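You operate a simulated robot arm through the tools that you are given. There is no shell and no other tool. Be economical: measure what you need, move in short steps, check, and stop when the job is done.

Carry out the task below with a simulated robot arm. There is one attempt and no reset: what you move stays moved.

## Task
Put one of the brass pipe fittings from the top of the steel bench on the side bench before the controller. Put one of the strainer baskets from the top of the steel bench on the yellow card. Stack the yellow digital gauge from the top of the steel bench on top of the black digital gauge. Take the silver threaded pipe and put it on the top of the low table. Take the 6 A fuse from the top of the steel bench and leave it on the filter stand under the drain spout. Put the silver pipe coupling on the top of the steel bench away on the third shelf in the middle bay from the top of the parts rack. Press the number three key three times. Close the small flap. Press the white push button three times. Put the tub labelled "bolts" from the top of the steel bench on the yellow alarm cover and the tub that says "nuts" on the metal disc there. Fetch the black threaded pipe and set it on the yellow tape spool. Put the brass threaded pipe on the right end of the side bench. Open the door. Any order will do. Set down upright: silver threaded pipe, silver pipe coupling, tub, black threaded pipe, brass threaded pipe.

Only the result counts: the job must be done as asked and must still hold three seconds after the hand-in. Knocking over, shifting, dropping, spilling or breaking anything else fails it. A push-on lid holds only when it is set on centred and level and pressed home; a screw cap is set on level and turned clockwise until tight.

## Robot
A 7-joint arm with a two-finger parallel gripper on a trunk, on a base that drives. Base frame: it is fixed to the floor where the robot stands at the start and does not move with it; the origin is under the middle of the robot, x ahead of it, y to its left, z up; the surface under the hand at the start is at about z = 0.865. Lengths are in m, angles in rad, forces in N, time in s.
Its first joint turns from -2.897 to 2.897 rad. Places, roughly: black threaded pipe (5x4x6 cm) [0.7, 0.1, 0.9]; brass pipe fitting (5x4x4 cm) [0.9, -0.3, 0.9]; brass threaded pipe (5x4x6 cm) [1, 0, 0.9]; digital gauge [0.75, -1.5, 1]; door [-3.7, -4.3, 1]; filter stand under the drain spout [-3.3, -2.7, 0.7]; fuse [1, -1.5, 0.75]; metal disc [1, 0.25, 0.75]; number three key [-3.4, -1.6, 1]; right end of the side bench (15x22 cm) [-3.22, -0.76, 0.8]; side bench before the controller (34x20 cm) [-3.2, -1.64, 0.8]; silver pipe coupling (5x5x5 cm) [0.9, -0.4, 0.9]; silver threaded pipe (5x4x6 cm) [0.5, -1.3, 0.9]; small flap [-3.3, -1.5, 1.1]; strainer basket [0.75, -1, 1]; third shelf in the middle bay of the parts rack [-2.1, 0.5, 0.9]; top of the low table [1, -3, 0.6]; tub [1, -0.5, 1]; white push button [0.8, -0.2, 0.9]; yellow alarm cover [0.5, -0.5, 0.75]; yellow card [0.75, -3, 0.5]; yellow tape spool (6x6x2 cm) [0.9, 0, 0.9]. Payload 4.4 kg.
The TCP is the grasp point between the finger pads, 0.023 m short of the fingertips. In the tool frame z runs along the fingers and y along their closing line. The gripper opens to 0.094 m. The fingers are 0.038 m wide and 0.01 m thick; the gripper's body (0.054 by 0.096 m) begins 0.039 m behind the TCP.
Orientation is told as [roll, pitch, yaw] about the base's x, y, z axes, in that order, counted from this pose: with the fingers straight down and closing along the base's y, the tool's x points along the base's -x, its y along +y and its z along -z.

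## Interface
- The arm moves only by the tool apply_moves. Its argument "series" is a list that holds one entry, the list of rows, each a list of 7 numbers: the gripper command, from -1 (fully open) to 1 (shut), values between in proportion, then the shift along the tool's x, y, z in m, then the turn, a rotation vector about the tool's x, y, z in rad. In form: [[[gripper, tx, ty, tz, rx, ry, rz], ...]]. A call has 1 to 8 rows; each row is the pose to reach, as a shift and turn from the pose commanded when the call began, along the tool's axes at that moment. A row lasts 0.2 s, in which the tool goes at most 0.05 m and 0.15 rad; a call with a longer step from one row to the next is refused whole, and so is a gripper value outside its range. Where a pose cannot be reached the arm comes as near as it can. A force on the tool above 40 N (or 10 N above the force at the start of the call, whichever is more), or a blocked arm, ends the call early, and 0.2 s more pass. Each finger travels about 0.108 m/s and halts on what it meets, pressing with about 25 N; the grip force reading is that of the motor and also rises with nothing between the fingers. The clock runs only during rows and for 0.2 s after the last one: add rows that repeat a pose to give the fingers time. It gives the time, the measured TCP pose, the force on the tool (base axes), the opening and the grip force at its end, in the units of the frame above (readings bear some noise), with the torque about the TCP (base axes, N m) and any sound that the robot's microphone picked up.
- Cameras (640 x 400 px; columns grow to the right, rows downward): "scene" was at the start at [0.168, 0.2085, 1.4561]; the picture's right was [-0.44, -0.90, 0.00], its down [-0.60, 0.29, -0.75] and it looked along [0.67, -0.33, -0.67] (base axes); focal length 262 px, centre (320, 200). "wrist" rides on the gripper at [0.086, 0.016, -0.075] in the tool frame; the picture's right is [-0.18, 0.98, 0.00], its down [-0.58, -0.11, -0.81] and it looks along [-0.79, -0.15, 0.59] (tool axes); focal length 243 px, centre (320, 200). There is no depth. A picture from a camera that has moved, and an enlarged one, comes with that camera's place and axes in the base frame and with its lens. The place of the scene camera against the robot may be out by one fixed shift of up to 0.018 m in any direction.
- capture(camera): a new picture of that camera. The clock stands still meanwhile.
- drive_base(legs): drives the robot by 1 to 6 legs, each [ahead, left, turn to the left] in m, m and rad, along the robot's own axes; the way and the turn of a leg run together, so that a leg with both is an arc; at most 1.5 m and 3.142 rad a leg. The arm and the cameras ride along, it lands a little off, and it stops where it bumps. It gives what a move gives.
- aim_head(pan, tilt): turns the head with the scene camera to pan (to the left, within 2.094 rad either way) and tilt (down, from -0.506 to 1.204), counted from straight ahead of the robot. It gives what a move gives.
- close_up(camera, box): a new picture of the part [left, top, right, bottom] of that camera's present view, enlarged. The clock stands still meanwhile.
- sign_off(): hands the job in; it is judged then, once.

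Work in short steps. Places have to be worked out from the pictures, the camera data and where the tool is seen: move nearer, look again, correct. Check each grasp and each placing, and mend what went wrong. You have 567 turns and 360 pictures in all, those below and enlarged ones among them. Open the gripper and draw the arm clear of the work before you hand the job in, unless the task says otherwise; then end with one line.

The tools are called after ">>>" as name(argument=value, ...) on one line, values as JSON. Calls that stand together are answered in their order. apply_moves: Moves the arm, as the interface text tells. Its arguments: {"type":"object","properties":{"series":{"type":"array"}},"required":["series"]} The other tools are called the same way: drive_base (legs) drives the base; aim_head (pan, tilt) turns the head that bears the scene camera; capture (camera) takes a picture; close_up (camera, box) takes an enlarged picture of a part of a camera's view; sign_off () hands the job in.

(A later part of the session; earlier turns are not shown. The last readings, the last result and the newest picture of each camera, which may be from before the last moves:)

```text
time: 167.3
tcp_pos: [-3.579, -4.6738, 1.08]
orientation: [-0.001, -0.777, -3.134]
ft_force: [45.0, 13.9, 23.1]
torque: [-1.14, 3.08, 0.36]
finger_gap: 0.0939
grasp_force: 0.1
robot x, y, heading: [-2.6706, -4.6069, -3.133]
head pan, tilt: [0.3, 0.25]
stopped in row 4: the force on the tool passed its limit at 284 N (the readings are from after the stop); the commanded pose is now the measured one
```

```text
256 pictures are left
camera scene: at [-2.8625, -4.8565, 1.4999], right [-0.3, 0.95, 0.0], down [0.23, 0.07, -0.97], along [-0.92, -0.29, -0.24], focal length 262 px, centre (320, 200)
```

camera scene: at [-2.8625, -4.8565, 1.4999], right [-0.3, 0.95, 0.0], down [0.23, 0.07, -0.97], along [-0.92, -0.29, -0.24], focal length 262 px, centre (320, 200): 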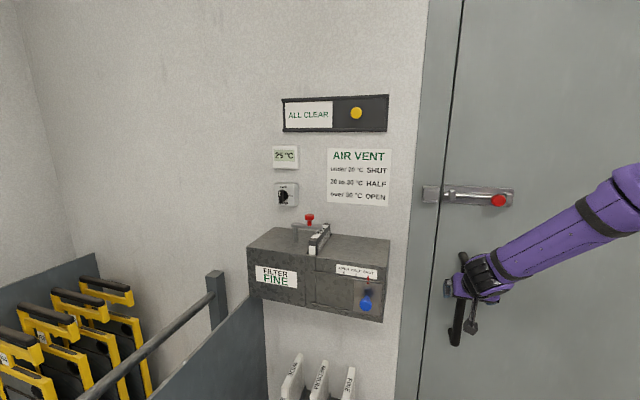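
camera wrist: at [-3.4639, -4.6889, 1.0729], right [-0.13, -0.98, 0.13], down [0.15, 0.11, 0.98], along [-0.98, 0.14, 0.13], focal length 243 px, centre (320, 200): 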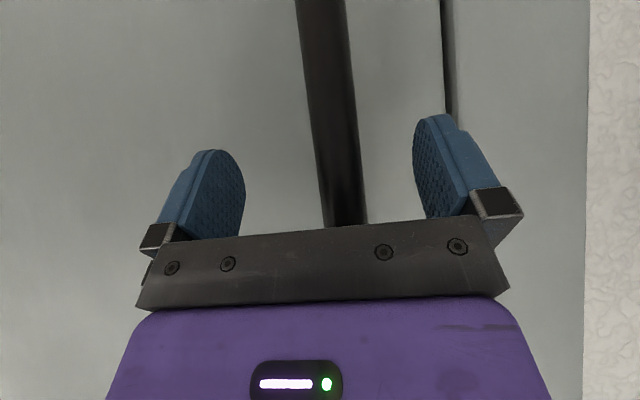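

The palm's upper edge touched the bar (bar is at x ≈ -3.59), so the bar already lies between the pads. I back off 4 mm, centre, and close.

>>> apply_moves(series=[[[-1, 0.003, 0, -0.003, 0, 0, 0], [-1, 0.003, 0.009, -0.003, 0, 0, 0], [0, 0.003, 0.009, -0.003, 0, 0, 0], [1, 0.003, 0.009, -0.003, 0, 0, 0], [1, 0.003, 0.009, -0.003, 0, 0, 0], [1, 0.003, 0.009, -0.003, 0, 0, 0]]])

>>> capture(camera="wrist")

```text
time: 168.7
tcp_pos: [-3.5788, -4.6839, 1.0763]
orientation: [-0.004, -0.775, -3.134]
ft_force: [-2.2, 0.8, -1.4]
torque: [-0.28, 0.32, 0.01]
finger_gap: 0.0239
grasp_force: 45.4
robot x, y, heading: [-2.6737, -4.6012, -3.128]
head pan, tilt: [0.3, 0.25]
```

```text
255 pictures are left
camera wrist: at [-3.4628, -4.6979, 1.0703], right [-0.13, -0.98, 0.13], down [0.15, 0.11, 0.98], along [-0.98, 0.14, 0.13], focal length 243 px, centre (320, 200)
```

wrist: 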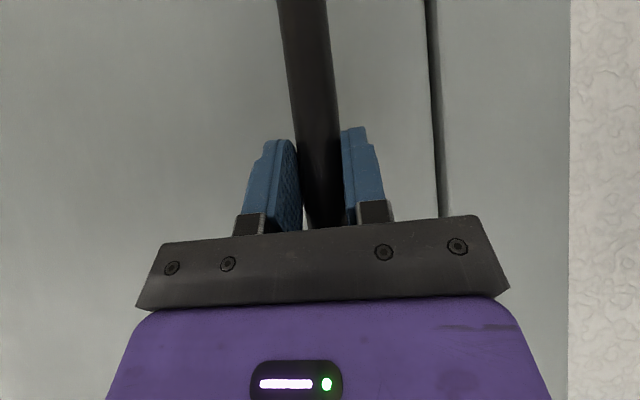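

The bar is gripped. I pull 6 cm toward me.

>>> apply_moves(series=[[[1, 0.007, 0, -0.007, 0, 0, 0], [1, 0.014, 0, -0.014, 0, 0, 0], [1, 0.021, -0.001, -0.021, 0, 0, 0], [1, 0.028, -0.001, -0.028, 0, 0, 0], [1, 0.035, -0.002, -0.035, 0, 0, 0], [1, 0.042, -0.002, -0.042, 0, 0, 0]]])

>>> capture(camera="scene")

```text
time: 170.1
tcp_pos: [-3.5169, -4.6785, 1.0762]
orientation: [-0.003, -0.773, -3.139]
ft_force: [-3.9, 34.7, 2.1]
torque: [-0.21, -0.68, -0.67]
finger_gap: 0.0239
grasp_force: 45.2
robot x, y, heading: [-2.671, -4.6063, -3.136]
head pan, tilt: [0.3, 0.25]
```

```text
254 pictures are left
camera scene: at [-2.8666, -4.8556, 1.4996], right [-0.3, 0.95, 0.0], down [0.24, 0.07, -0.97], along [-0.92, -0.29, -0.25], focal length 262 px, centre (320, 200)
```

scene: 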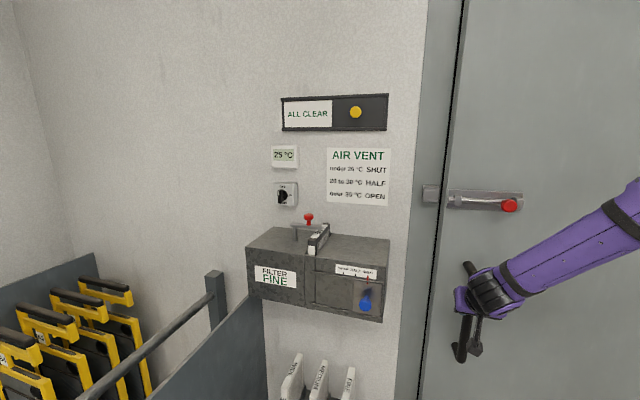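

The door moves. I relieve sideways force by letting the base swing round the hinge as an arc, a little at a time.

>>> apply_moves(series=[[[1, 0, -0.004, 0, 0, 0, 0], [1, 0, -0.005, 0, 0, 0, 0]]])

>>> drive_base(legs=[[-0.073, -0.1, 0.1]])

```text
time: 170.7
tcp_pos: [-3.5171, -4.6779, 1.0772]
orientation: [0.0, -0.773, -3.136]
ft_force: [-3.8, 22.1, -6.9]
torque: [-0.16, -1.32, -0.28]
finger_gap: 0.0239
grasp_force: 45.1
robot x, y, heading: [-2.6699, -4.6036, -3.136]
head pan, tilt: [0.3, 0.25]
```

```text
time: 171.9
tcp_pos: [-3.4398, -4.6614, 1.0776]
orientation: [0.0, -0.773, -3.033]
ft_force: [-3.4, 8.5, -14.3]
torque: [-0.29, -0.2, -0.21]
finger_gap: 0.0239
grasp_force: 44.9
robot x, y, heading: [-2.6083, -4.5011, -3.029]
head pan, tilt: [0.3, 0.25]
```

Smooth. I continue the arc by 0.3 rad.

>>> drive_base(legs=[[-0.11, -0.15, 0.15], [-0.11, -0.15, 0.15]])

>>> capture(camera="scene")

```text
time: 174.6
tcp_pos: [-3.2191, -4.5645, 1.0775]
orientation: [0.001, -0.772, -2.724]
ft_force: [16.7, -28.8, -11.5]
torque: [0.09, -0.42, 0.43]
finger_gap: 0.024
grasp_force: 44.3
robot x, y, heading: [-2.4711, -4.155, -2.724]
head pan, tilt: [0.3, 0.25]
```

```text
253 pictures are left
camera scene: at [-2.5465, -4.4661, 1.499], right [-0.66, 0.75, 0.0], down [0.19, 0.16, -0.97], along [-0.73, -0.64, -0.25], focal length 262 px, centre (320, 200)
```

scene: 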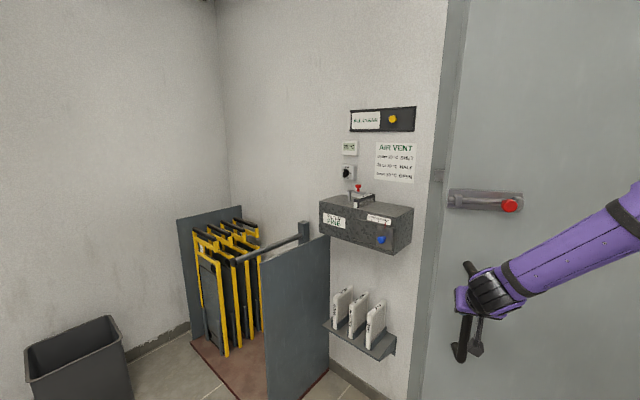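

The door is ~30° open. I continue a bit more with the base (clear of the filter stand).

>>> drive_base(legs=[[-0.082, -0.125, 0.13], [-0.082, -0.125, 0.13]])

>>> aim_head(pan=-0.7, tilt=0.5)

>>> capture(camera="scene")

```text
time: 176.9
tcp_pos: [-3.0777, -4.4489, 1.0774]
orientation: [0.003, -0.775, -2.46]
ft_force: [-13.5, 11.0, -4.3]
torque: [0.24, -0.04, -0.29]
finger_gap: 0.024
grasp_force: 45.8
robot x, y, heading: [-2.4599, -3.8622, -2.464]
head pan, tilt: [0.3, 0.25]
```

```text
time: 178.2
tcp_pos: [-3.0773, -4.4489, 1.0766]
orientation: [0.002, -0.774, -2.461]
ft_force: [-5.2, 2.3, -2.5]
torque: [0.02, 0.55, -0.07]
finger_gap: 0.0241
grasp_force: 44.9
robot x, y, heading: [-2.4636, -3.8604, -2.459]
head pan, tilt: [-0.7, 0.499]
```

```text
252 pictures are left
camera scene: at [-2.4914, -4.095, 1.4762], right [0.02, 1.0, 0.0], down [0.48, -0.01, -0.88], along [-0.88, 0.02, -0.48], focal length 262 px, centre (320, 200)
```

scene: 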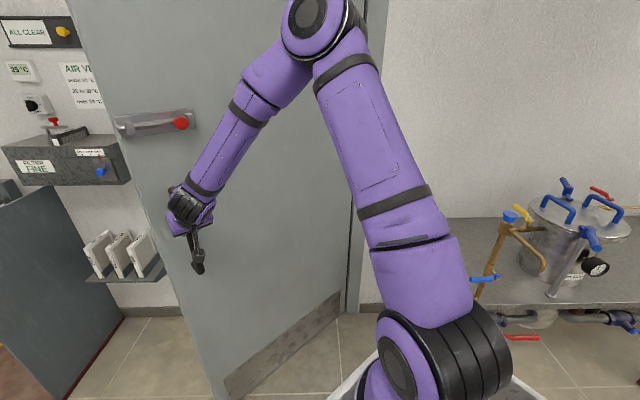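

The door is ~42° open. I keep pulling by translating the base along the handle's arc.

>>> drive_base(legs=[[-0.157, -0.038, 0]])

```text
time: 179.8
tcp_pos: [-2.9739, -4.32, 1.0767]
orientation: [0.005, -0.771, -2.454]
ft_force: [2.4, 0.0, 2.6]
torque: [0.49, 0.04, -0.13]
finger_gap: 0.0239
grasp_force: 44.8
robot x, y, heading: [-2.3641, -3.7334, -2.463]
head pan, tilt: [-0.7, 0.499]
stopped in leg 1: the force on the tool passed its limit at 42 N (the readings are from after the stop); the commanded pose is now the measured one
```

Good progress; two more short legs.

>>> drive_base(legs=[[-0.07, -0.03, 0]])

>>> drive_base(legs=[[-0.07, -0.032, 0]])

>>> drive_base(legs=[[-0.06, -0.04, 0]])

>>> capture(camera="scene")

```text
time: 180.9
tcp_pos: [-2.9351, -4.2536, 1.0762]
orientation: [0.006, -0.771, -2.451]
ft_force: [24.3, -13.3, -0.2]
torque: [0.06, 0.61, 0.77]
finger_gap: 0.024
grasp_force: 45.3
robot x, y, heading: [-2.3234, -3.6619, -2.457]
head pan, tilt: [-0.7, 0.499]
```

```text
time: 181.9
tcp_pos: [-2.9034, -4.1847, 1.0761]
orientation: [0.005, -0.77, -2.455]
ft_force: [-8.5, 2.7, 5.1]
torque: [0.05, 0.86, -0.01]
finger_gap: 0.0242
grasp_force: 44.8
robot x, y, heading: [-2.2912, -3.5968, -2.462]
head pan, tilt: [-0.7, 0.499]
```

```text
time: 183.0
tcp_pos: [-2.8811, -4.1153, 1.0778]
orientation: [0.006, -0.771, -2.452]
ft_force: [2.5, -1.2, 0.4]
torque: [0.08, 0.5, 0.21]
finger_gap: 0.0236
grasp_force: 44.6
robot x, y, heading: [-2.2723, -3.526, -2.458]
head pan, tilt: [-0.7, 0.499]
```

```text
251 pictures are left
camera scene: at [-2.2985, -3.7593, 1.4762], right [0.02, 1.0, 0.0], down [0.48, -0.01, -0.88], along [-0.88, 0.02, -0.48], focal length 262 px, centre (320, 200)
```

scene: 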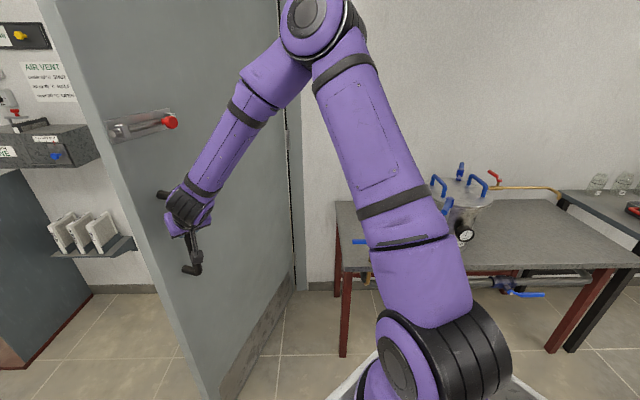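

About 71° open; two more legs to get near 85°.

>>> drive_base(legs=[[-0.062, -0.047, 0]])

>>> drive_base(legs=[[-0.056, -0.055, 0]])

```text
time: 184.0
tcp_pos: [-2.8608, -4.0403, 1.0777]
orientation: [0.005, -0.772, -2.453]
ft_force: [-6.4, -0.1, 1.9]
torque: [0.02, 0.53, 0.13]
finger_gap: 0.0239
grasp_force: 44.8
robot x, y, heading: [-2.2527, -3.4525, -2.459]
head pan, tilt: [-0.7, 0.499]
```

```text
time: 185.1
tcp_pos: [-2.8516, -3.9625, 1.0768]
orientation: [0.005, -0.77, -2.451]
ft_force: [15.6, -0.1, -2.2]
torque: [0.04, 0.4, 0.44]
finger_gap: 0.0238
grasp_force: 44.8
robot x, y, heading: [-2.2409, -3.3692, -2.46]
head pan, tilt: [-0.7, 0.499]
```

The door is ~82° open. I release the handle and back the hand off.

>>> apply_moves(series=[[[0.2, 0, 0, 0, 0, 0, 0], [-0.1, 0, 0, 0, 0, 0, 0], [-0.1, 0.02, 0, -0.02, 0, 0, 0], [-0.1, 0.05, 0, -0.05, 0, 0, 0], [-0.1, 0.08, 0, -0.08, 0, 0, 0]]])

>>> drive_base(legs=[[-0.3, 0, 0]])

>>> aim_head(pan=0, tilt=0.3)

>>> capture(camera="scene")

```text
time: 186.3
tcp_pos: [-2.764, -3.8877, 1.0783]
orientation: [0.004, -0.77, -2.453]
ft_force: [-0.3, 0.2, -0.5]
torque: [-0.04, 0.03, 0.0]
finger_gap: 0.0516
grasp_force: 0.1
robot x, y, heading: [-2.2454, -3.3706, -2.46]
head pan, tilt: [-0.7, 0.499]
```

```text
time: 188.0
tcp_pos: [-2.6041, -3.7509, 1.0802]
orientation: [0.002, -0.772, -2.459]
ft_force: [0.4, 0.9, 0.6]
torque: [0.02, 0.01, -0.02]
finger_gap: 0.0519
grasp_force: 0.0
robot x, y, heading: [-2.0739, -3.2464, -2.471]
head pan, tilt: [-0.7, 0.499]
stopped in leg 1: the robot was blocked; the commanded pose is now the measured one
```

```text
time: 189.0
tcp_pos: [-2.6034, -3.7506, 1.08]
orientation: [0.005, -0.774, -2.458]
ft_force: [-0.2, 0.4, 0.1]
torque: [0.01, -0.02, -0.03]
finger_gap: 0.052
grasp_force: 0.1
robot x, y, heading: [-2.0784, -3.2412, -2.477]
head pan, tilt: [0.0, 0.3]
```

```text
250 pictures are left
camera scene: at [-2.0909, -3.5354, 1.4946], right [-0.62, 0.79, 0.0], down [0.23, 0.18, -0.96], along [-0.75, -0.59, -0.3], focal length 262 px, centre (320, 200)
```

scene: 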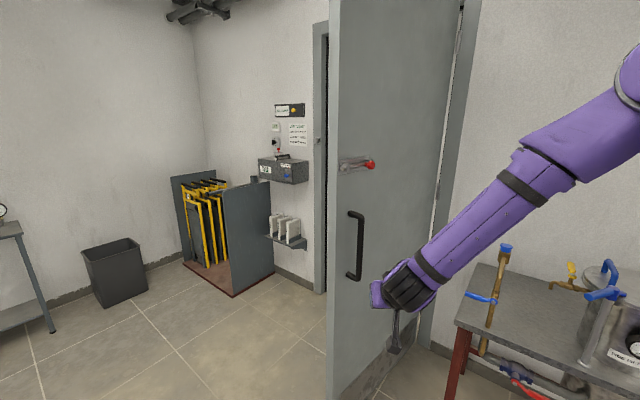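

The base bumped something behind; I look back to check nothing was disturbed.

>>> aim_head(pan=2.09, tilt=0.5)

>>> capture(camera="scene")

>>> aim_head(pan=-2.09, tilt=0.5)

>>> capture(camera="scene")

```text
time: 191.0
tcp_pos: [-2.6027, -3.751, 1.0806]
orientation: [0.006, -0.773, -2.46]
ft_force: [0.1, 0.6, 0.7]
torque: [-0.01, 0.02, 0.0]
finger_gap: 0.0518
grasp_force: 0.0
robot x, y, heading: [-2.0756, -3.2411, -2.471]
head pan, tilt: [2.089, 0.499]
```

```text
249 pictures are left
camera scene: at [-1.9327, -3.5119, 1.4762], right [-0.38, -0.93, 0.0], down [-0.44, 0.18, -0.88], along [0.81, -0.33, -0.48], focal length 262 px, centre (320, 200)
```

scene: 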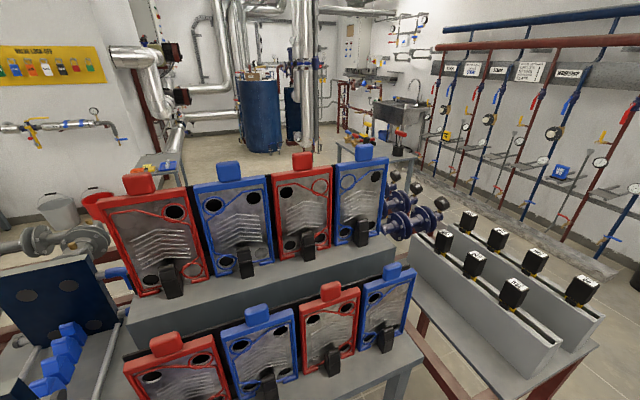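

```text
time: 194.4
tcp_pos: [-2.6023, -3.7512, 1.0798]
orientation: [0.004, -0.773, -2.46]
ft_force: [0.7, -0.1, -0.2]
torque: [0.02, -0.02, -0.02]
finger_gap: 0.0516
grasp_force: 0.1
robot x, y, heading: [-2.0778, -3.2417, -2.474]
head pan, tilt: [-2.089, 0.499]
```

```text
248 pictures are left
camera scene: at [-2.0306, -3.3878, 1.4762], right [0.99, 0.15, 0.0], down [0.07, -0.47, -0.88], along [-0.13, 0.87, -0.48], focal length 262 px, centre (320, 200)
```

scene: 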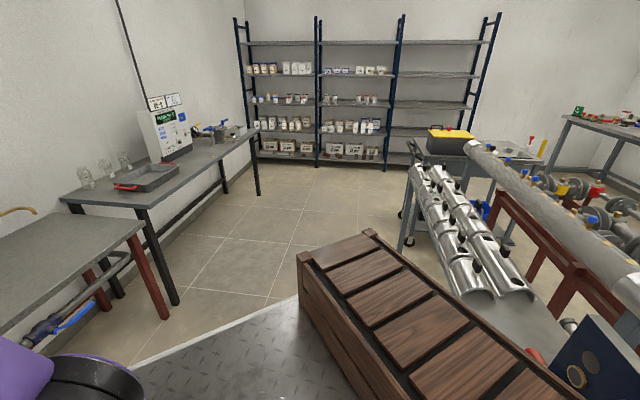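

Nothing looks disturbed behind. I fold the arm up, edge forward, and drive back toward the corridor.

>>> apply_moves(series=[[[-0.1, -0.003, 0, -0.034, 0, 0.13, 0], [-0.1, -0.007, 0, -0.068, 0, 0.26, 0], [-0.1, -0.01, 0, -0.102, 0, 0.39, 0], [-0.1, -0.014, 0, -0.136, 0, 0.52, 0], [-0.1, -0.018, 0, -0.17, 0, 0.65, 0], [-0.1, -0.021, 0, -0.205, 0, 0.774, 0]]])

>>> drive_base(legs=[[0.12, 0, 0], [0, 0, -0.66]])

```text
time: 195.8
tcp_pos: [-2.5061, -3.6689, 1.2395]
orientation: [0.005, 0.003, -2.455]
ft_force: [-1.1, -0.8, -0.3]
torque: [-0.02, -0.01, 0.0]
finger_gap: 0.0517
grasp_force: 0.1
robot x, y, heading: [-2.0745, -3.2444, -2.469]
head pan, tilt: [-2.089, 0.499]
```

```text
time: 198.8
tcp_pos: [-2.7705, -3.3921, 1.2392]
orientation: [0.005, -0.001, -3.112]
ft_force: [-0.1, -0.8, -0.4]
torque: [0.07, -0.01, -0.01]
finger_gap: 0.0518
grasp_force: 0.0
robot x, y, heading: [-2.1747, -3.3155, -3.129]
head pan, tilt: [-2.089, 0.499]
```

I return along the aisle to the corridor and turn toward the steel bench.

>>> drive_base(legs=[[0.13, 0, 0], [0, -1.5, 0], [0, -1.45, 0], [-0.15, 0, 0]])

>>> drive_base(legs=[[0, 0, 3.12]])

>>> aim_head(pan=1.57, tilt=0.4)

>>> capture(camera="scene")

```text
time: 214.7
tcp_pos: [-2.803, -0.4986, 1.2396]
orientation: [0.003, -0.001, -3.104]
ft_force: [0.2, 0.4, 0.2]
torque: [0.0, 0.02, 0.0]
finger_gap: 0.0519
grasp_force: 0.1
robot x, y, heading: [-2.2013, -0.4163, -3.116]
head pan, tilt: [-2.089, 0.499]
```

```text
time: 222.2
tcp_pos: [-1.5985, -0.4001, 1.2401]
orientation: [0.004, 0.0, -0.071]
ft_force: [-0.3, -0.2, 0.9]
torque: [0.03, 0.01, 0.04]
finger_gap: 0.0518
grasp_force: 0.1
robot x, y, heading: [-2.2025, -0.4202, -0.088]
head pan, tilt: [-2.089, 0.499]
```

```text
time: 225.2
tcp_pos: [-1.5976, -0.4, 1.239]
orientation: [0.004, -0.001, -0.07]
ft_force: [-0.2, 0.0, 0.5]
torque: [0.0, -0.01, 0.0]
finger_gap: 0.0516
grasp_force: 0.1
robot x, y, heading: [-2.2, -0.4155, -0.082]
head pan, tilt: [1.571, 0.4]
```

```text
247 pictures are left
camera scene: at [-2.0836, -0.0887, 1.4853], right [1.0, -0.09, 0.0], down [-0.03, -0.39, -0.92], along [0.08, 0.92, -0.39], focal length 262 px, centre (320, 200)
```

scene: 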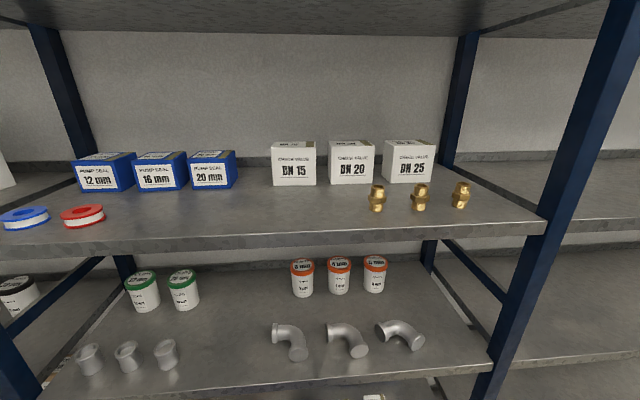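

I now have a good view of the rack: the third shelf (with silver reducers and elbows) has free room near (-2.28, 0.40). I drive to the steel bench to fetch the silver coupling.

>>> drive_base(legs=[[0, 0, 0.082], [1.2, 0, 0], [0.9, 0, 0]])

>>> aim_head(pan=-0.3, tilt=0.75)

>>> capture(camera="scene")

```text
time: 236.0
tcp_pos: [0.4818, -0.3953, 1.2393]
orientation: [0.002, -0.001, -0.001]
ft_force: [0.8, -1.9, -0.1]
torque: [0.01, 0.02, -0.01]
finger_gap: 0.0519
grasp_force: 0.0
robot x, y, heading: [-0.1235, -0.4527, -0.015]
head pan, tilt: [1.571, 0.4]
```

```text
time: 237.9
tcp_pos: [0.4805, -0.3944, 1.2402]
orientation: [0.004, 0.001, -0.001]
ft_force: [-0.5, -0.2, -0.2]
torque: [0.03, 0.0, 0.02]
finger_gap: 0.0516
grasp_force: 0.1
robot x, y, heading: [-0.1261, -0.4579, -0.009]
head pan, tilt: [-0.3, 0.75]
```

```text
246 pictures are left
camera scene: at [0.0533, -0.2363, 1.4542], right [-0.31, -0.95, 0.0], down [-0.65, 0.21, -0.73], along [0.7, -0.23, -0.68], focal length 262 px, centre (320, 200)
```

scene: 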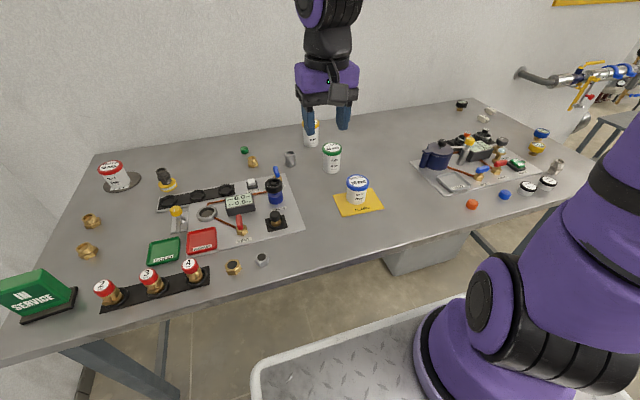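

The coupling is near (0.905, -0.40). I edge the base ahead and hover the open hand before it.

>>> drive_base(legs=[[0.12, 0.03, 0.012]])

>>> apply_moves(series=[[[-1, -0.04, 0, 0.03, 0, 0, 0], [-1, -0.08, 0, 0.06, 0, 0, 0], [-1, -0.12, 0, 0.09, 0, 0, 0], [-1, -0.16, -0.01, 0.12, 0, 0, 0], [-1, -0.2, -0.02, 0.14, 0, 0, 0], [-1, -0.245, -0.03, 0.16, 0, 0, 0], [-1, -0.265, -0.03, 0.2, 0, 0, 0]]])

>>> capture(camera="wrist")

```text
time: 239.1
tcp_pos: [0.5986, -0.3585, 1.24]
orientation: [0.004, -0.001, 0.014]
ft_force: [-0.1, -0.3, 0.4]
torque: [-0.02, 0.02, 0.02]
finger_gap: 0.0517
grasp_force: 0.1
robot x, y, heading: [-0.0042, -0.4264, -0.001]
head pan, tilt: [-0.3, 0.75]
```

```text
refused: row 4 steps farther than a row can; nothing moved
```

```text
245 pictures are left
camera wrist: at [0.5127, -0.3429, 1.3151], right [0.17, 0.99, 0.0], down [0.58, -0.1, 0.81], along [0.79, -0.14, -0.59], focal length 243 px, centre (320, 200)
```

wrist: 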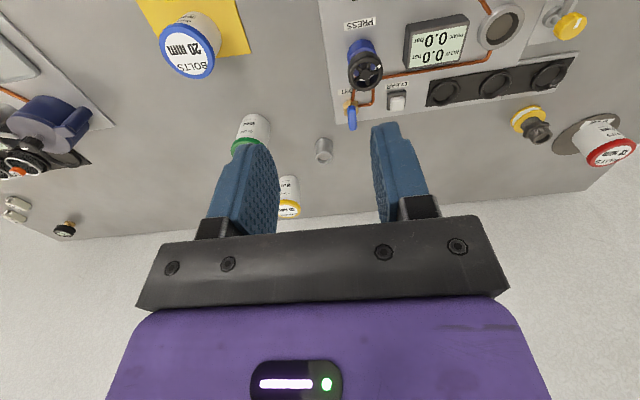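

Between the valve panel and the CLIPS tub there's a lane for a tilted approach to the coupling at (0.89, -0.404), so that it can later be slid onto the shelf. I move to a pre-grasp with slight yaw, then tilt.

>>> apply_moves(series=[[[-1, -0.035, -0.01, 0.03, 0, 0, -0.03], [-1, -0.07, -0.02, 0.06, 0, 0, -0.06], [-1, -0.105, -0.03, 0.09, 0, 0, -0.09], [-1, -0.135, -0.04, 0.12, 0, 0, -0.12], [-1, -0.165, -0.05, 0.15, 0, 0, -0.15], [-1, -0.195, -0.06, 0.175, 0, 0, -0.186]]])

>>> capture(camera="wrist")

```text
time: 240.5
tcp_pos: [0.794, -0.417, 1.0654]
orientation: [0.002, -0.002, 0.202]
ft_force: [-0.6, -0.4, 0.6]
torque: [0.04, -0.03, -0.02]
finger_gap: 0.0938
grasp_force: 0.0
robot x, y, heading: [-0.0043, -0.4304, -0.005]
head pan, tilt: [-0.3, 0.75]
```

```text
244 pictures are left
camera wrist: at [0.7065, -0.418, 1.141], right [-0.01, 1.0, 0.0], down [0.59, 0.01, 0.81], along [0.81, 0.01, -0.59], focal length 243 px, centre (320, 200)
```

wrist: 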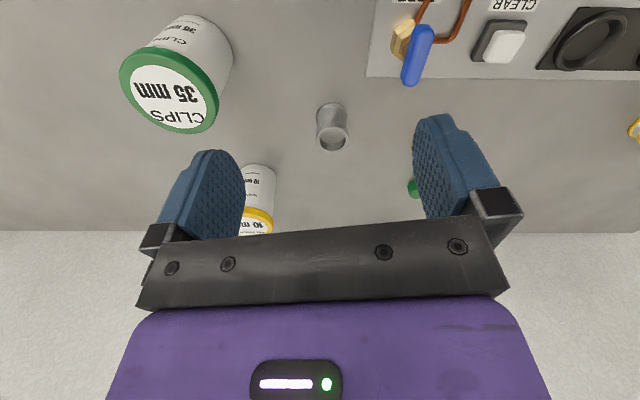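

Coupling centre ≈ (0.893, -0.4015). I tilt 37° into the pre-grasp pose.

>>> apply_moves(series=[[[-1, -0.0055, -0.001, 0, 0, -0.13, 0], [-1, -0.011, -0.002, 0.01, 0, -0.26, 0], [-1, -0.0165, -0.003, 0.025, 0, -0.39, 0], [-1, -0.022, -0.004, 0.045, 0, -0.52, 0], [-1, -0.0276, -0.0046, 0.068, 0, -0.65, 0], [-1, -0.0276, -0.0046, 0.068, 0, -0.65, 0]]])

>>> capture(camera="wrist")

>>> close_up(camera="scene", box=[220, 90, 380, 220])

```text
time: 241.9
tcp_pos: [0.8217, -0.416, 0.9968]
orientation: [0.005, -0.651, 0.198]
ft_force: [0.6, 0.0, -0.2]
torque: [-0.01, 0.01, 0.01]
finger_gap: 0.0941
grasp_force: 0.1
robot x, y, heading: [0.0011, -0.4256, -0.004]
head pan, tilt: [-0.3, 0.75]
```

```text
243 pictures are left
camera wrist: at [0.7077, -0.4205, 1.0049], right [-0.05, 0.99, 0.11], down [0.0, -0.11, 0.99], along [1.0, 0.05, 0.01], focal length 243 px, centre (320, 200)
```

wrist: 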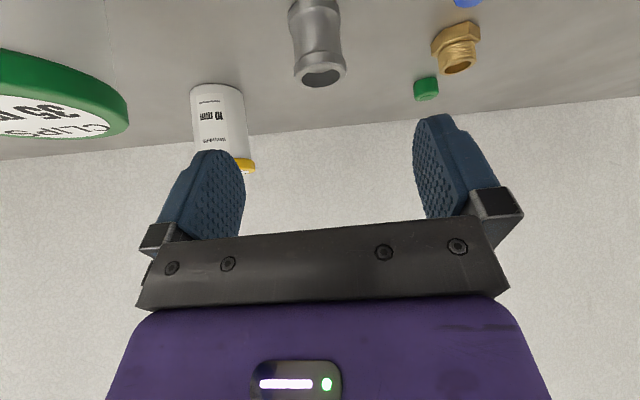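

```text
3.08 times, centred on (300, 155) of scene
camera zoom: at [0.1691, -0.2055, 1.4542], right [-0.3, -0.95, 0.0], down [-0.65, 0.2, -0.73], along [0.7, -0.22, -0.68], focal length 807 px, centre (382, 338)
```

zoom: 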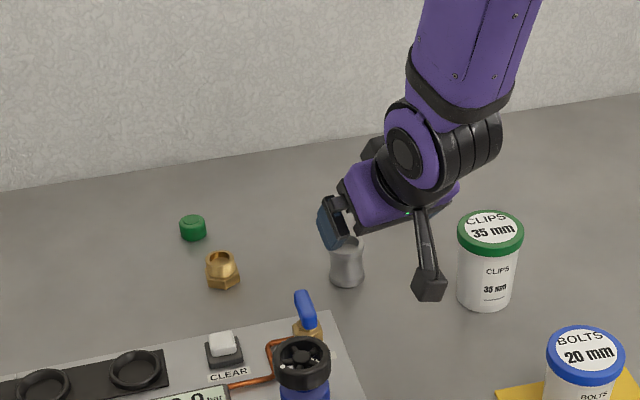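

Lane is clear. I advance along the tool axis onto the coupling and close.

>>> apply_moves(series=[[[-1, 0, 0, 0.035, 0, 0, 0], [-1, 0, 0, 0.07, 0, 0, 0], [-1, 0, 0, 0.1, 0, 0, 0], [-1, 0, 0, 0.118, 0, 0, 0], [-1, 0, 0, 0.118, 0, 0, 0]]])

>>> capture(camera="wrist")

```text
time: 243.1
tcp_pos: [0.8933, -0.4008, 0.9021]
orientation: [0.005, -0.649, 0.197]
ft_force: [0.2, -0.2, 0.8]
torque: [-0.02, -0.02, 0.01]
finger_gap: 0.0943
grasp_force: 0.0
robot x, y, heading: [-0.0037, -0.4276, -0.003]
head pan, tilt: [-0.3, 0.75]
```

```text
241 pictures are left
camera wrist: at [0.7786, -0.4062, 0.9103], right [-0.05, 0.99, 0.11], down [0.0, -0.11, 0.99], along [1.0, 0.05, 0.01], focal length 243 px, centre (320, 200)
```

wrist: 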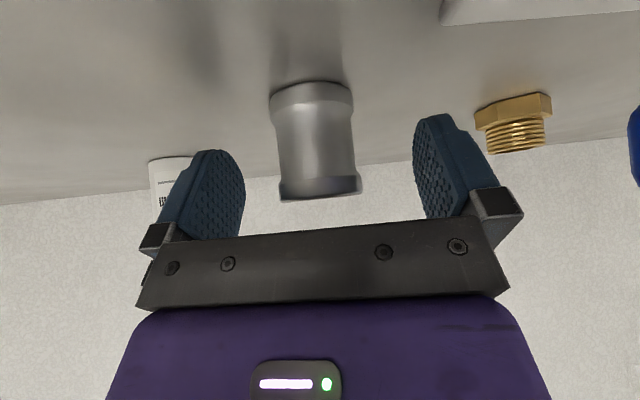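

Well centred. I close and lift.

>>> apply_moves(series=[[[0, 0, 0, 0, 0, 0, 0], [1, 0, 0, 0, 0, 0, 0], [1, 0, 0, 0, 0, 0, 0], [1, 0, 0, 0, 0, 0, 0], [1, -0.018, 0, -0.024, 0, 0, 0], [1, -0.042, 0, -0.056, 0, 0, 0], [1, -0.066, 0, -0.088, 0, 0, 0], [1, -0.09, 0, -0.12, 0, 0, 0]]])

>>> capture(camera="wrist")

```text
time: 244.9
tcp_pos: [0.892, -0.403, 1.051]
orientation: [0.004, -0.647, 0.197]
ft_force: [0.2, -0.3, -2.9]
torque: [0.0, 0.0, 0.0]
finger_gap: 0.0413
grasp_force: 25.1
robot x, y, heading: [-0.0045, -0.4309, -0.001]
head pan, tilt: [-0.3, 0.75]
```

```text
240 pictures are left
camera wrist: at [0.7775, -0.408, 1.0596], right [-0.05, 0.99, 0.11], down [0.0, -0.11, 0.99], along [1.0, 0.05, 0.01], focal length 243 px, centre (320, 200)
```

wrist: 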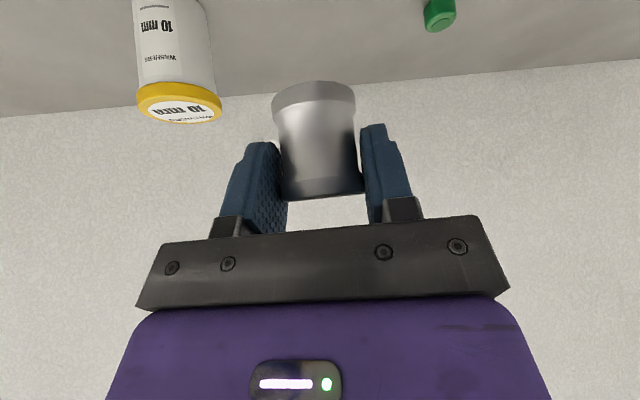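

Held firmly. I retract with the tilt kept and straighten the yaw, for driving.

>>> apply_moves(series=[[[1, 0.0175, 0, -0.0433, 0.024, 0, 0.0315], [1, 0.035, 0, -0.0866, 0.048, 0, 0.063], [1, 0.052, 0, -0.13, 0.071, 0, 0.0945], [1, 0.07, 0, -0.173, 0.095, 0, 0.126], [1, 0.087, 0, -0.2165, 0.119, 0, 0.157], [1, 0.087, 0, -0.2165, 0.119, 0, 0.157]]])

>>> drive_base(legs=[[-0.4, 0.05, 0], [-1.4, 0, 0], [-0.3, 0, 0]])

```text
time: 246.3
tcp_pos: [0.6929, -0.4427, 1.1723]
orientation: [0.005, -0.65, -0.005]
ft_force: [0.6, -1.2, -2.0]
torque: [0.03, 0.03, 0.07]
finger_gap: 0.0412
grasp_force: 25.4
robot x, y, heading: [-0.0034, -0.4257, -0.002]
head pan, tilt: [-0.3, 0.75]
```

```text
time: 257.1
tcp_pos: [-1.4182, -0.3843, 1.1733]
orientation: [0.004, -0.65, -0.008]
ft_force: [0.5, -0.3, -0.2]
torque: [0.01, 0.01, 0.0]
finger_gap: 0.0412
grasp_force: 24.9
robot x, y, heading: [-2.117, -0.3647, -0.009]
head pan, tilt: [-0.3, 0.75]
```

I move away from the rack, then turn to face it.

>>> drive_base(legs=[[-0.13, -0.27, 0], [0, 0, 1.58]])

>>> aim_head(pan=-0.1, tilt=0.55)

>>> capture(camera="scene")

>>> capture(camera="wrist")

```text
time: 263.0
tcp_pos: [-2.2495, 0.061, 1.1722]
orientation: [0.005, -0.649, 1.591]
ft_force: [0.3, -0.3, -1.8]
torque: [-0.02, 0.0, -0.01]
finger_gap: 0.0412
grasp_force: 25.0
robot x, y, heading: [-2.2484, -0.6355, 1.589]
head pan, tilt: [-0.3, 0.75]
```

```text
time: 263.8
tcp_pos: [-2.2495, 0.0623, 1.1717]
orientation: [0.004, -0.649, 1.592]
ft_force: [0.0, 0.0, -1.3]
torque: [-0.04, 0.02, -0.01]
finger_gap: 0.0412
grasp_force: 25.2
robot x, y, heading: [-2.2473, -0.6333, 1.589]
head pan, tilt: [-0.099, 0.55]
```

```text
239 pictures are left
camera scene: at [-2.4861, -0.4392, 1.4716], right [1.0, -0.08, 0.0], down [-0.04, -0.52, -0.85], along [0.07, 0.85, -0.52], focal length 262 px, centre (320, 200)
```

scene: 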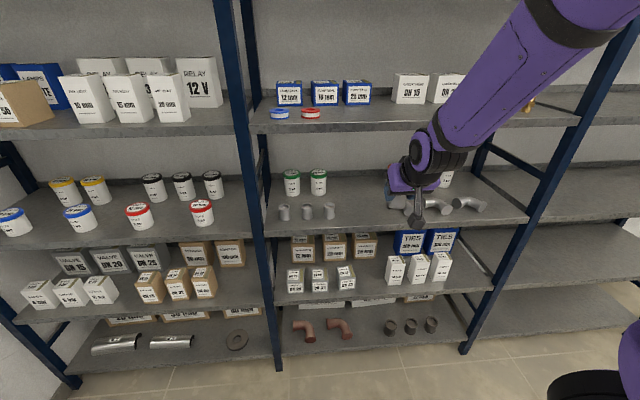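

```text
238 pictures are left
camera wrist: at [-2.2621, -0.0508, 1.1809], right [-0.99, 0.12, 0.11], down [0.11, -0.02, 0.99], along [0.13, 0.99, 0.01], focal length 243 px, centre (320, 200)
```

wrist: 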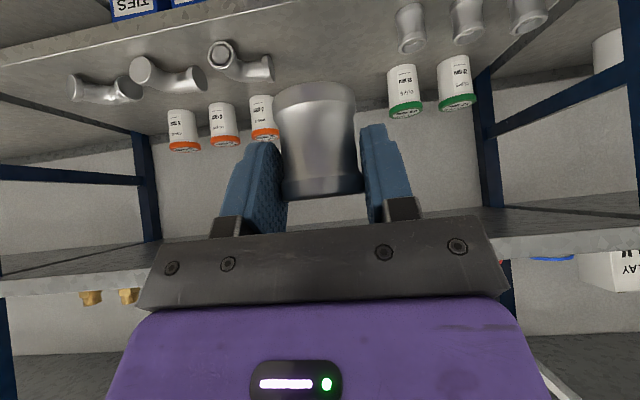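

Third shelf from the top is the one with reducers and elbows: surface z ≈ 0.94, front edge y ≈ 0.24, free gap x ≈ -2.35..-2.16. I lower in front of it first.

>>> apply_moves(series=[[[1, 0.023, 0.002, 0.03, 0, 0, 0], [1, 0.046, 0.004, 0.06, 0, 0, 0], [1, 0.069, 0.006, 0.09, 0, 0, 0], [1, 0.087, 0.006, 0.114, 0, 0, 0], [1, 0.087, 0.006, 0.114, 0, 0, 0]]])

>>> capture(camera="wrist")

>>> close_up(camera="scene", box=[250, 100, 550, 290])

```text
time: 264.9
tcp_pos: [-2.2558, 0.0618, 1.0287]
orientation: [0.007, -0.649, 1.592]
ft_force: [-0.5, 0.5, -2.0]
torque: [-0.03, -0.02, -0.03]
finger_gap: 0.0414
grasp_force: 24.7
robot x, y, heading: [-2.2492, -0.6369, 1.587]
head pan, tilt: [-0.099, 0.55]
```

```text
237 pictures are left
camera wrist: at [-2.2687, -0.0512, 1.0369], right [-0.99, 0.12, 0.12], down [0.11, -0.02, 0.99], along [0.13, 0.99, 0.01], focal length 243 px, centre (320, 200)
```

wrist: 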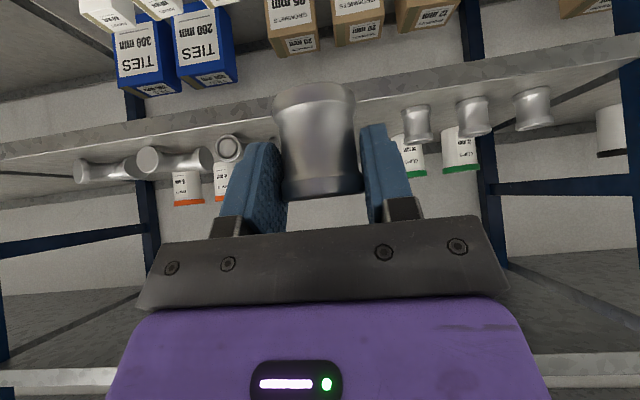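

```text
2.11 times, centred on (400, 195) of scene
camera zoom: at [-2.4861, -0.4393, 1.4716], right [1.0, -0.08, 0.0], down [-0.04, -0.52, -0.85], along [0.07, 0.85, -0.52], focal length 552 px, centre (152, 210)
```

zoom: 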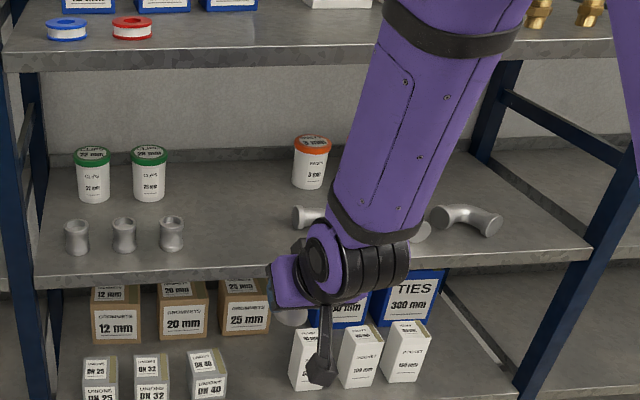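

Shelf top z ≈ 0.935, front edge y ≈ 0.25. I move in so the coupling is ~5.5 cm inside, 4 cm above the shelf.

>>> apply_moves(series=[[[1, -0.031, 0, 0.026, 0, 0, 0], [1, -0.062, 0, 0.052, 0, 0, 0], [1, -0.093, 0, 0.078, 0, 0, 0], [1, -0.124, 0, 0.104, 0, 0, 0], [1, -0.155, 0, 0.13, 0, 0, 0], [1, -0.186, 0, 0.1566, 0, 0, 0], [1, -0.186, 0, 0.1566, 0, 0, 0]]])

>>> capture(camera="wrist")

>>> close_up(camera="scene", box=[250, 100, 550, 290])

```text
time: 266.6
tcp_pos: [-2.2607, 0.3051, 1.0168]
orientation: [0.006, -0.649, 1.591]
ft_force: [-0.3, 0.3, -1.1]
torque: [-0.01, 0.01, -0.01]
finger_gap: 0.0411
grasp_force: 25.0
robot x, y, heading: [-2.2515, -0.6351, 1.587]
head pan, tilt: [-0.099, 0.55]
```

```text
235 pictures are left
camera wrist: at [-2.2734, 0.1925, 1.0249], right [-0.99, 0.12, 0.11], down [0.11, -0.02, 0.99], along [0.13, 0.99, 0.01], focal length 243 px, centre (320, 200)
```

wrist: 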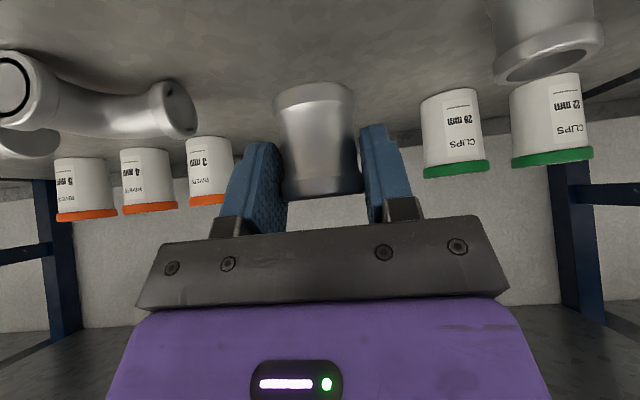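

```text
2.11 times, centred on (400, 195) of scene
camera zoom: at [-2.4861, -0.4393, 1.4716], right [1.0, -0.08, 0.0], down [-0.04, -0.52, -0.85], along [0.07, 0.85, -0.52], focal length 552 px, centre (152, 210)
```

zoom: 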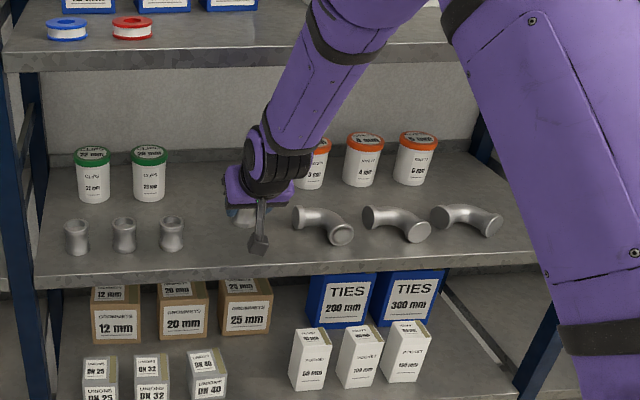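

Clear on all sides. I lower to contact.

>>> apply_moves(series=[[[1, 0.009, 0, 0.012, 0, 0, 0], [1, 0.018, 0, 0.024, 0, 0, 0], [1, 0.0225, 0, 0.0295, 0, 0, 0], [1, 0.0255, 0, 0.0335, 0, 0, 0], [1, 0.0285, 0, 0.0375, 0, 0, 0], [1, 0.03, 0, 0.0395, 0, 0, 0]]])

```text
time: 267.9
tcp_pos: [-2.261, 0.3049, 0.9677]
orientation: [0.004, -0.65, 1.592]
ft_force: [0.8, 0.4, -1.8]
torque: [0.03, 0.08, -0.03]
finger_gap: 0.0412
grasp_force: 24.8
robot x, y, heading: [-2.2493, -0.6347, 1.588]
head pan, tilt: [-0.099, 0.55]
```

No contact yet; continue in 2-3 mm steps.

>>> apply_moves(series=[[[1, 0.0018, 0, 0.0024, 0, 0, 0], [1, 0.0036, 0, 0.0048, 0, 0, 0], [1, 0.0054, 0, 0.0072, 0, 0, 0], [1, 0.0072, 0, 0.0096, 0, 0, 0]]])

```text
time: 268.9
tcp_pos: [-2.2615, 0.3061, 0.9575]
orientation: [0.004, -0.652, 1.592]
ft_force: [2.5, 3.0, 19.4]
torque: [0.31, -0.42, 0.02]
finger_gap: 0.0416
grasp_force: 25.2
robot x, y, heading: [-2.2499, -0.6335, 1.582]
head pan, tilt: [-0.099, 0.55]
```

Contact. I relieve, open part way, and retreat along the tool axis.

>>> apply_moves(series=[[[1, -0.0006, 0, -0.001, 0, 0, 0], [0.2, -0.0006, 0, -0.001, 0, 0, 0], [-0.4, -0.0006, 0, -0.001, 0, 0, 0], [-0.4, -0.0006, 0, -0.001, 0, 0, 0], [-0.4, 0.01, 0, -0.03, 0, 0, 0], [-0.4, 0.02, 0, -0.065, 0, 0, 0], [-0.4, 0.04, 0, -0.105, 0, 0, 0], [-0.4, 0.06, 0, -0.145, 0, 0, 0]]])

>>> capture(camera="wrist")

>>> capture(camera="scene")

```text
time: 270.8
tcp_pos: [-2.2573, 0.1698, 1.0335]
orientation: [0.006, -0.648, 1.591]
ft_force: [0.2, 0.3, -0.9]
torque: [0.0, 0.0, 0.01]
finger_gap: 0.0658
grasp_force: 0.0
robot x, y, heading: [-2.2508, -0.6365, 1.59]
head pan, tilt: [-0.099, 0.55]
```

```text
233 pictures are left
camera wrist: at [-2.2703, 0.0575, 1.0412], right [-0.99, 0.12, 0.12], down [0.11, -0.02, 0.99], along [0.13, 0.99, 0.01], focal length 243 px, centre (320, 200)
```

wrist: 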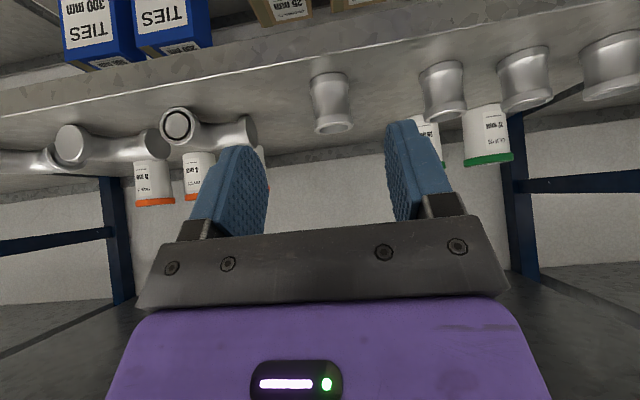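

```text
232 pictures are left
camera scene: at [-2.4861, -0.4385, 1.4715], right [1.0, -0.08, 0.0], down [-0.04, -0.52, -0.85], along [0.07, 0.85, -0.52], focal length 262 px, centre (320, 200)
```

scene: 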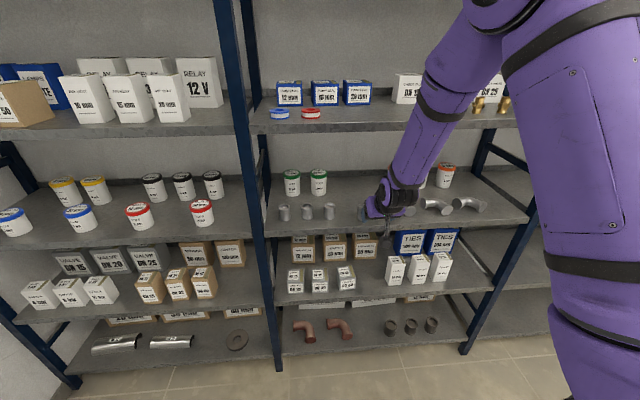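

Coupling stands on the third shelf. I fold the arm and return to the bench for the brass fitting.

>>> apply_moves(series=[[[-1, 0.006, 0, -0.044, 0, 0.1, 0], [-1, 0.012, 0, -0.088, 0, 0.2, 0], [-1, 0.018, 0, -0.132, 0, 0.3, 0], [-1, 0.024, 0, -0.176, 0, 0.41, 0], [-1, 0.03, 0, -0.22, 0, 0.52, 0], [-1, 0.038, 0, -0.262, 0, 0.65, 0]]])

>>> drive_base(legs=[[0, 0, -1.59], [0.3, 0.25, 0], [1.4, 0, 0], [0.55, 0, 0]])

>>> aim_head(pan=-0.3, tilt=0.75)

>>> capture(camera="wrist")

```text
time: 272.1
tcp_pos: [-2.2547, -0.0192, 1.2194]
orientation: [0.003, 0.001, 1.595]
ft_force: [0.0, 0.7, 0.6]
torque: [-0.02, -0.01, 0.02]
finger_gap: 0.0941
grasp_force: 0.1
robot x, y, heading: [-2.2497, -0.6376, 1.59]
head pan, tilt: [-0.099, 0.55]
```

```text
time: 287.7
tcp_pos: [0.5929, -0.407, 1.2205]
orientation: [0.004, 0.0, 0.0]
ft_force: [-0.2, 0.4, -0.6]
torque: [-0.03, -0.02, 0.0]
finger_gap: 0.0938
grasp_force: 0.1
robot x, y, heading: [-0.0279, -0.3966, -0.011]
head pan, tilt: [-0.099, 0.55]
```

```text
time: 288.4
tcp_pos: [0.5923, -0.4065, 1.2197]
orientation: [0.003, 0.001, -0.002]
ft_force: [0.5, -0.3, -0.8]
torque: [0.03, 0.03, 0.0]
finger_gap: 0.094
grasp_force: 0.0
robot x, y, heading: [-0.0255, -0.3999, -0.003]
head pan, tilt: [-0.3, 0.75]
```

```text
231 pictures are left
camera wrist: at [0.5068, -0.389, 1.2949], right [0.18, 0.98, 0.0], down [0.58, -0.11, 0.81], along [0.79, -0.15, -0.59], focal length 243 px, centre (320, 200)
```

wrist: 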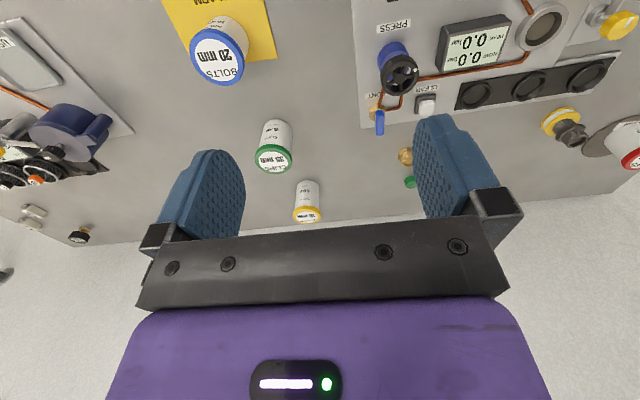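

The brass fitting is near (0.92, -0.27). I move over toward it.

>>> apply_moves(series=[[[-1, -0.036, 0.017, 0.026, 0, 0, 0], [-1, -0.072, 0.034, 0.052, 0, 0, 0], [-1, -0.108, 0.051, 0.078, 0, 0, 0], [-1, -0.144, 0.068, 0.104, 0, 0, 0], [-1, -0.18, 0.085, 0.13, 0, 0, 0], [-1, -0.216, 0.102, 0.156, 0, 0, 0], [-1, -0.252, 0.119, 0.182, 0, 0, 0], [-1, -0.288, 0.136, 0.208, 0, 0, 0]]])

>>> capture(camera="wrist")

>>> close_up(camera="wrist", box=[270, 40, 390, 140])

```text
time: 290.2
tcp_pos: [0.8833, -0.2696, 1.0123]
orientation: [0.003, -0.002, -0.002]
ft_force: [-0.6, -0.3, 1.0]
torque: [-0.03, -0.02, -0.01]
finger_gap: 0.0941
grasp_force: 0.1
robot x, y, heading: [-0.024, -0.3944, -0.005]
head pan, tilt: [-0.3, 0.75]
```

```text
230 pictures are left
camera wrist: at [0.7975, -0.2517, 1.0881], right [0.18, 0.98, 0.0], down [0.58, -0.11, 0.81], along [0.79, -0.15, -0.59], focal length 243 px, centre (320, 200)
```

wrist: 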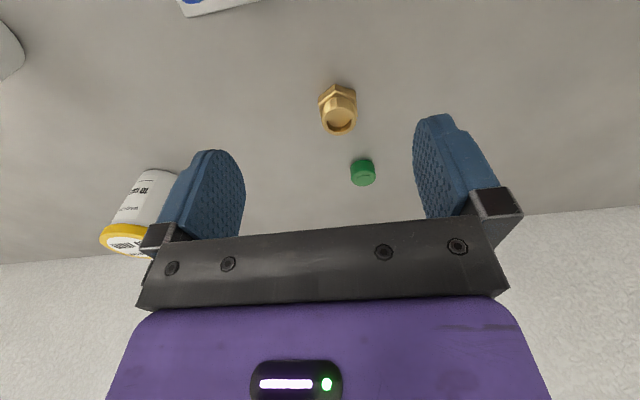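

```text
4.00 times, centred on (330, 90) of wrist
camera zoom: at [0.7975, -0.2517, 1.0881], right [0.18, 0.98, 0.0], down [0.58, -0.11, 0.81], along [0.79, -0.15, -0.59], focal length 970 px, centre (280, 640)
```

zoom: 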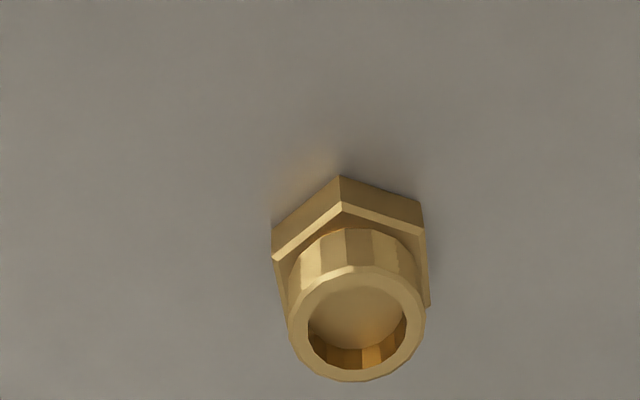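

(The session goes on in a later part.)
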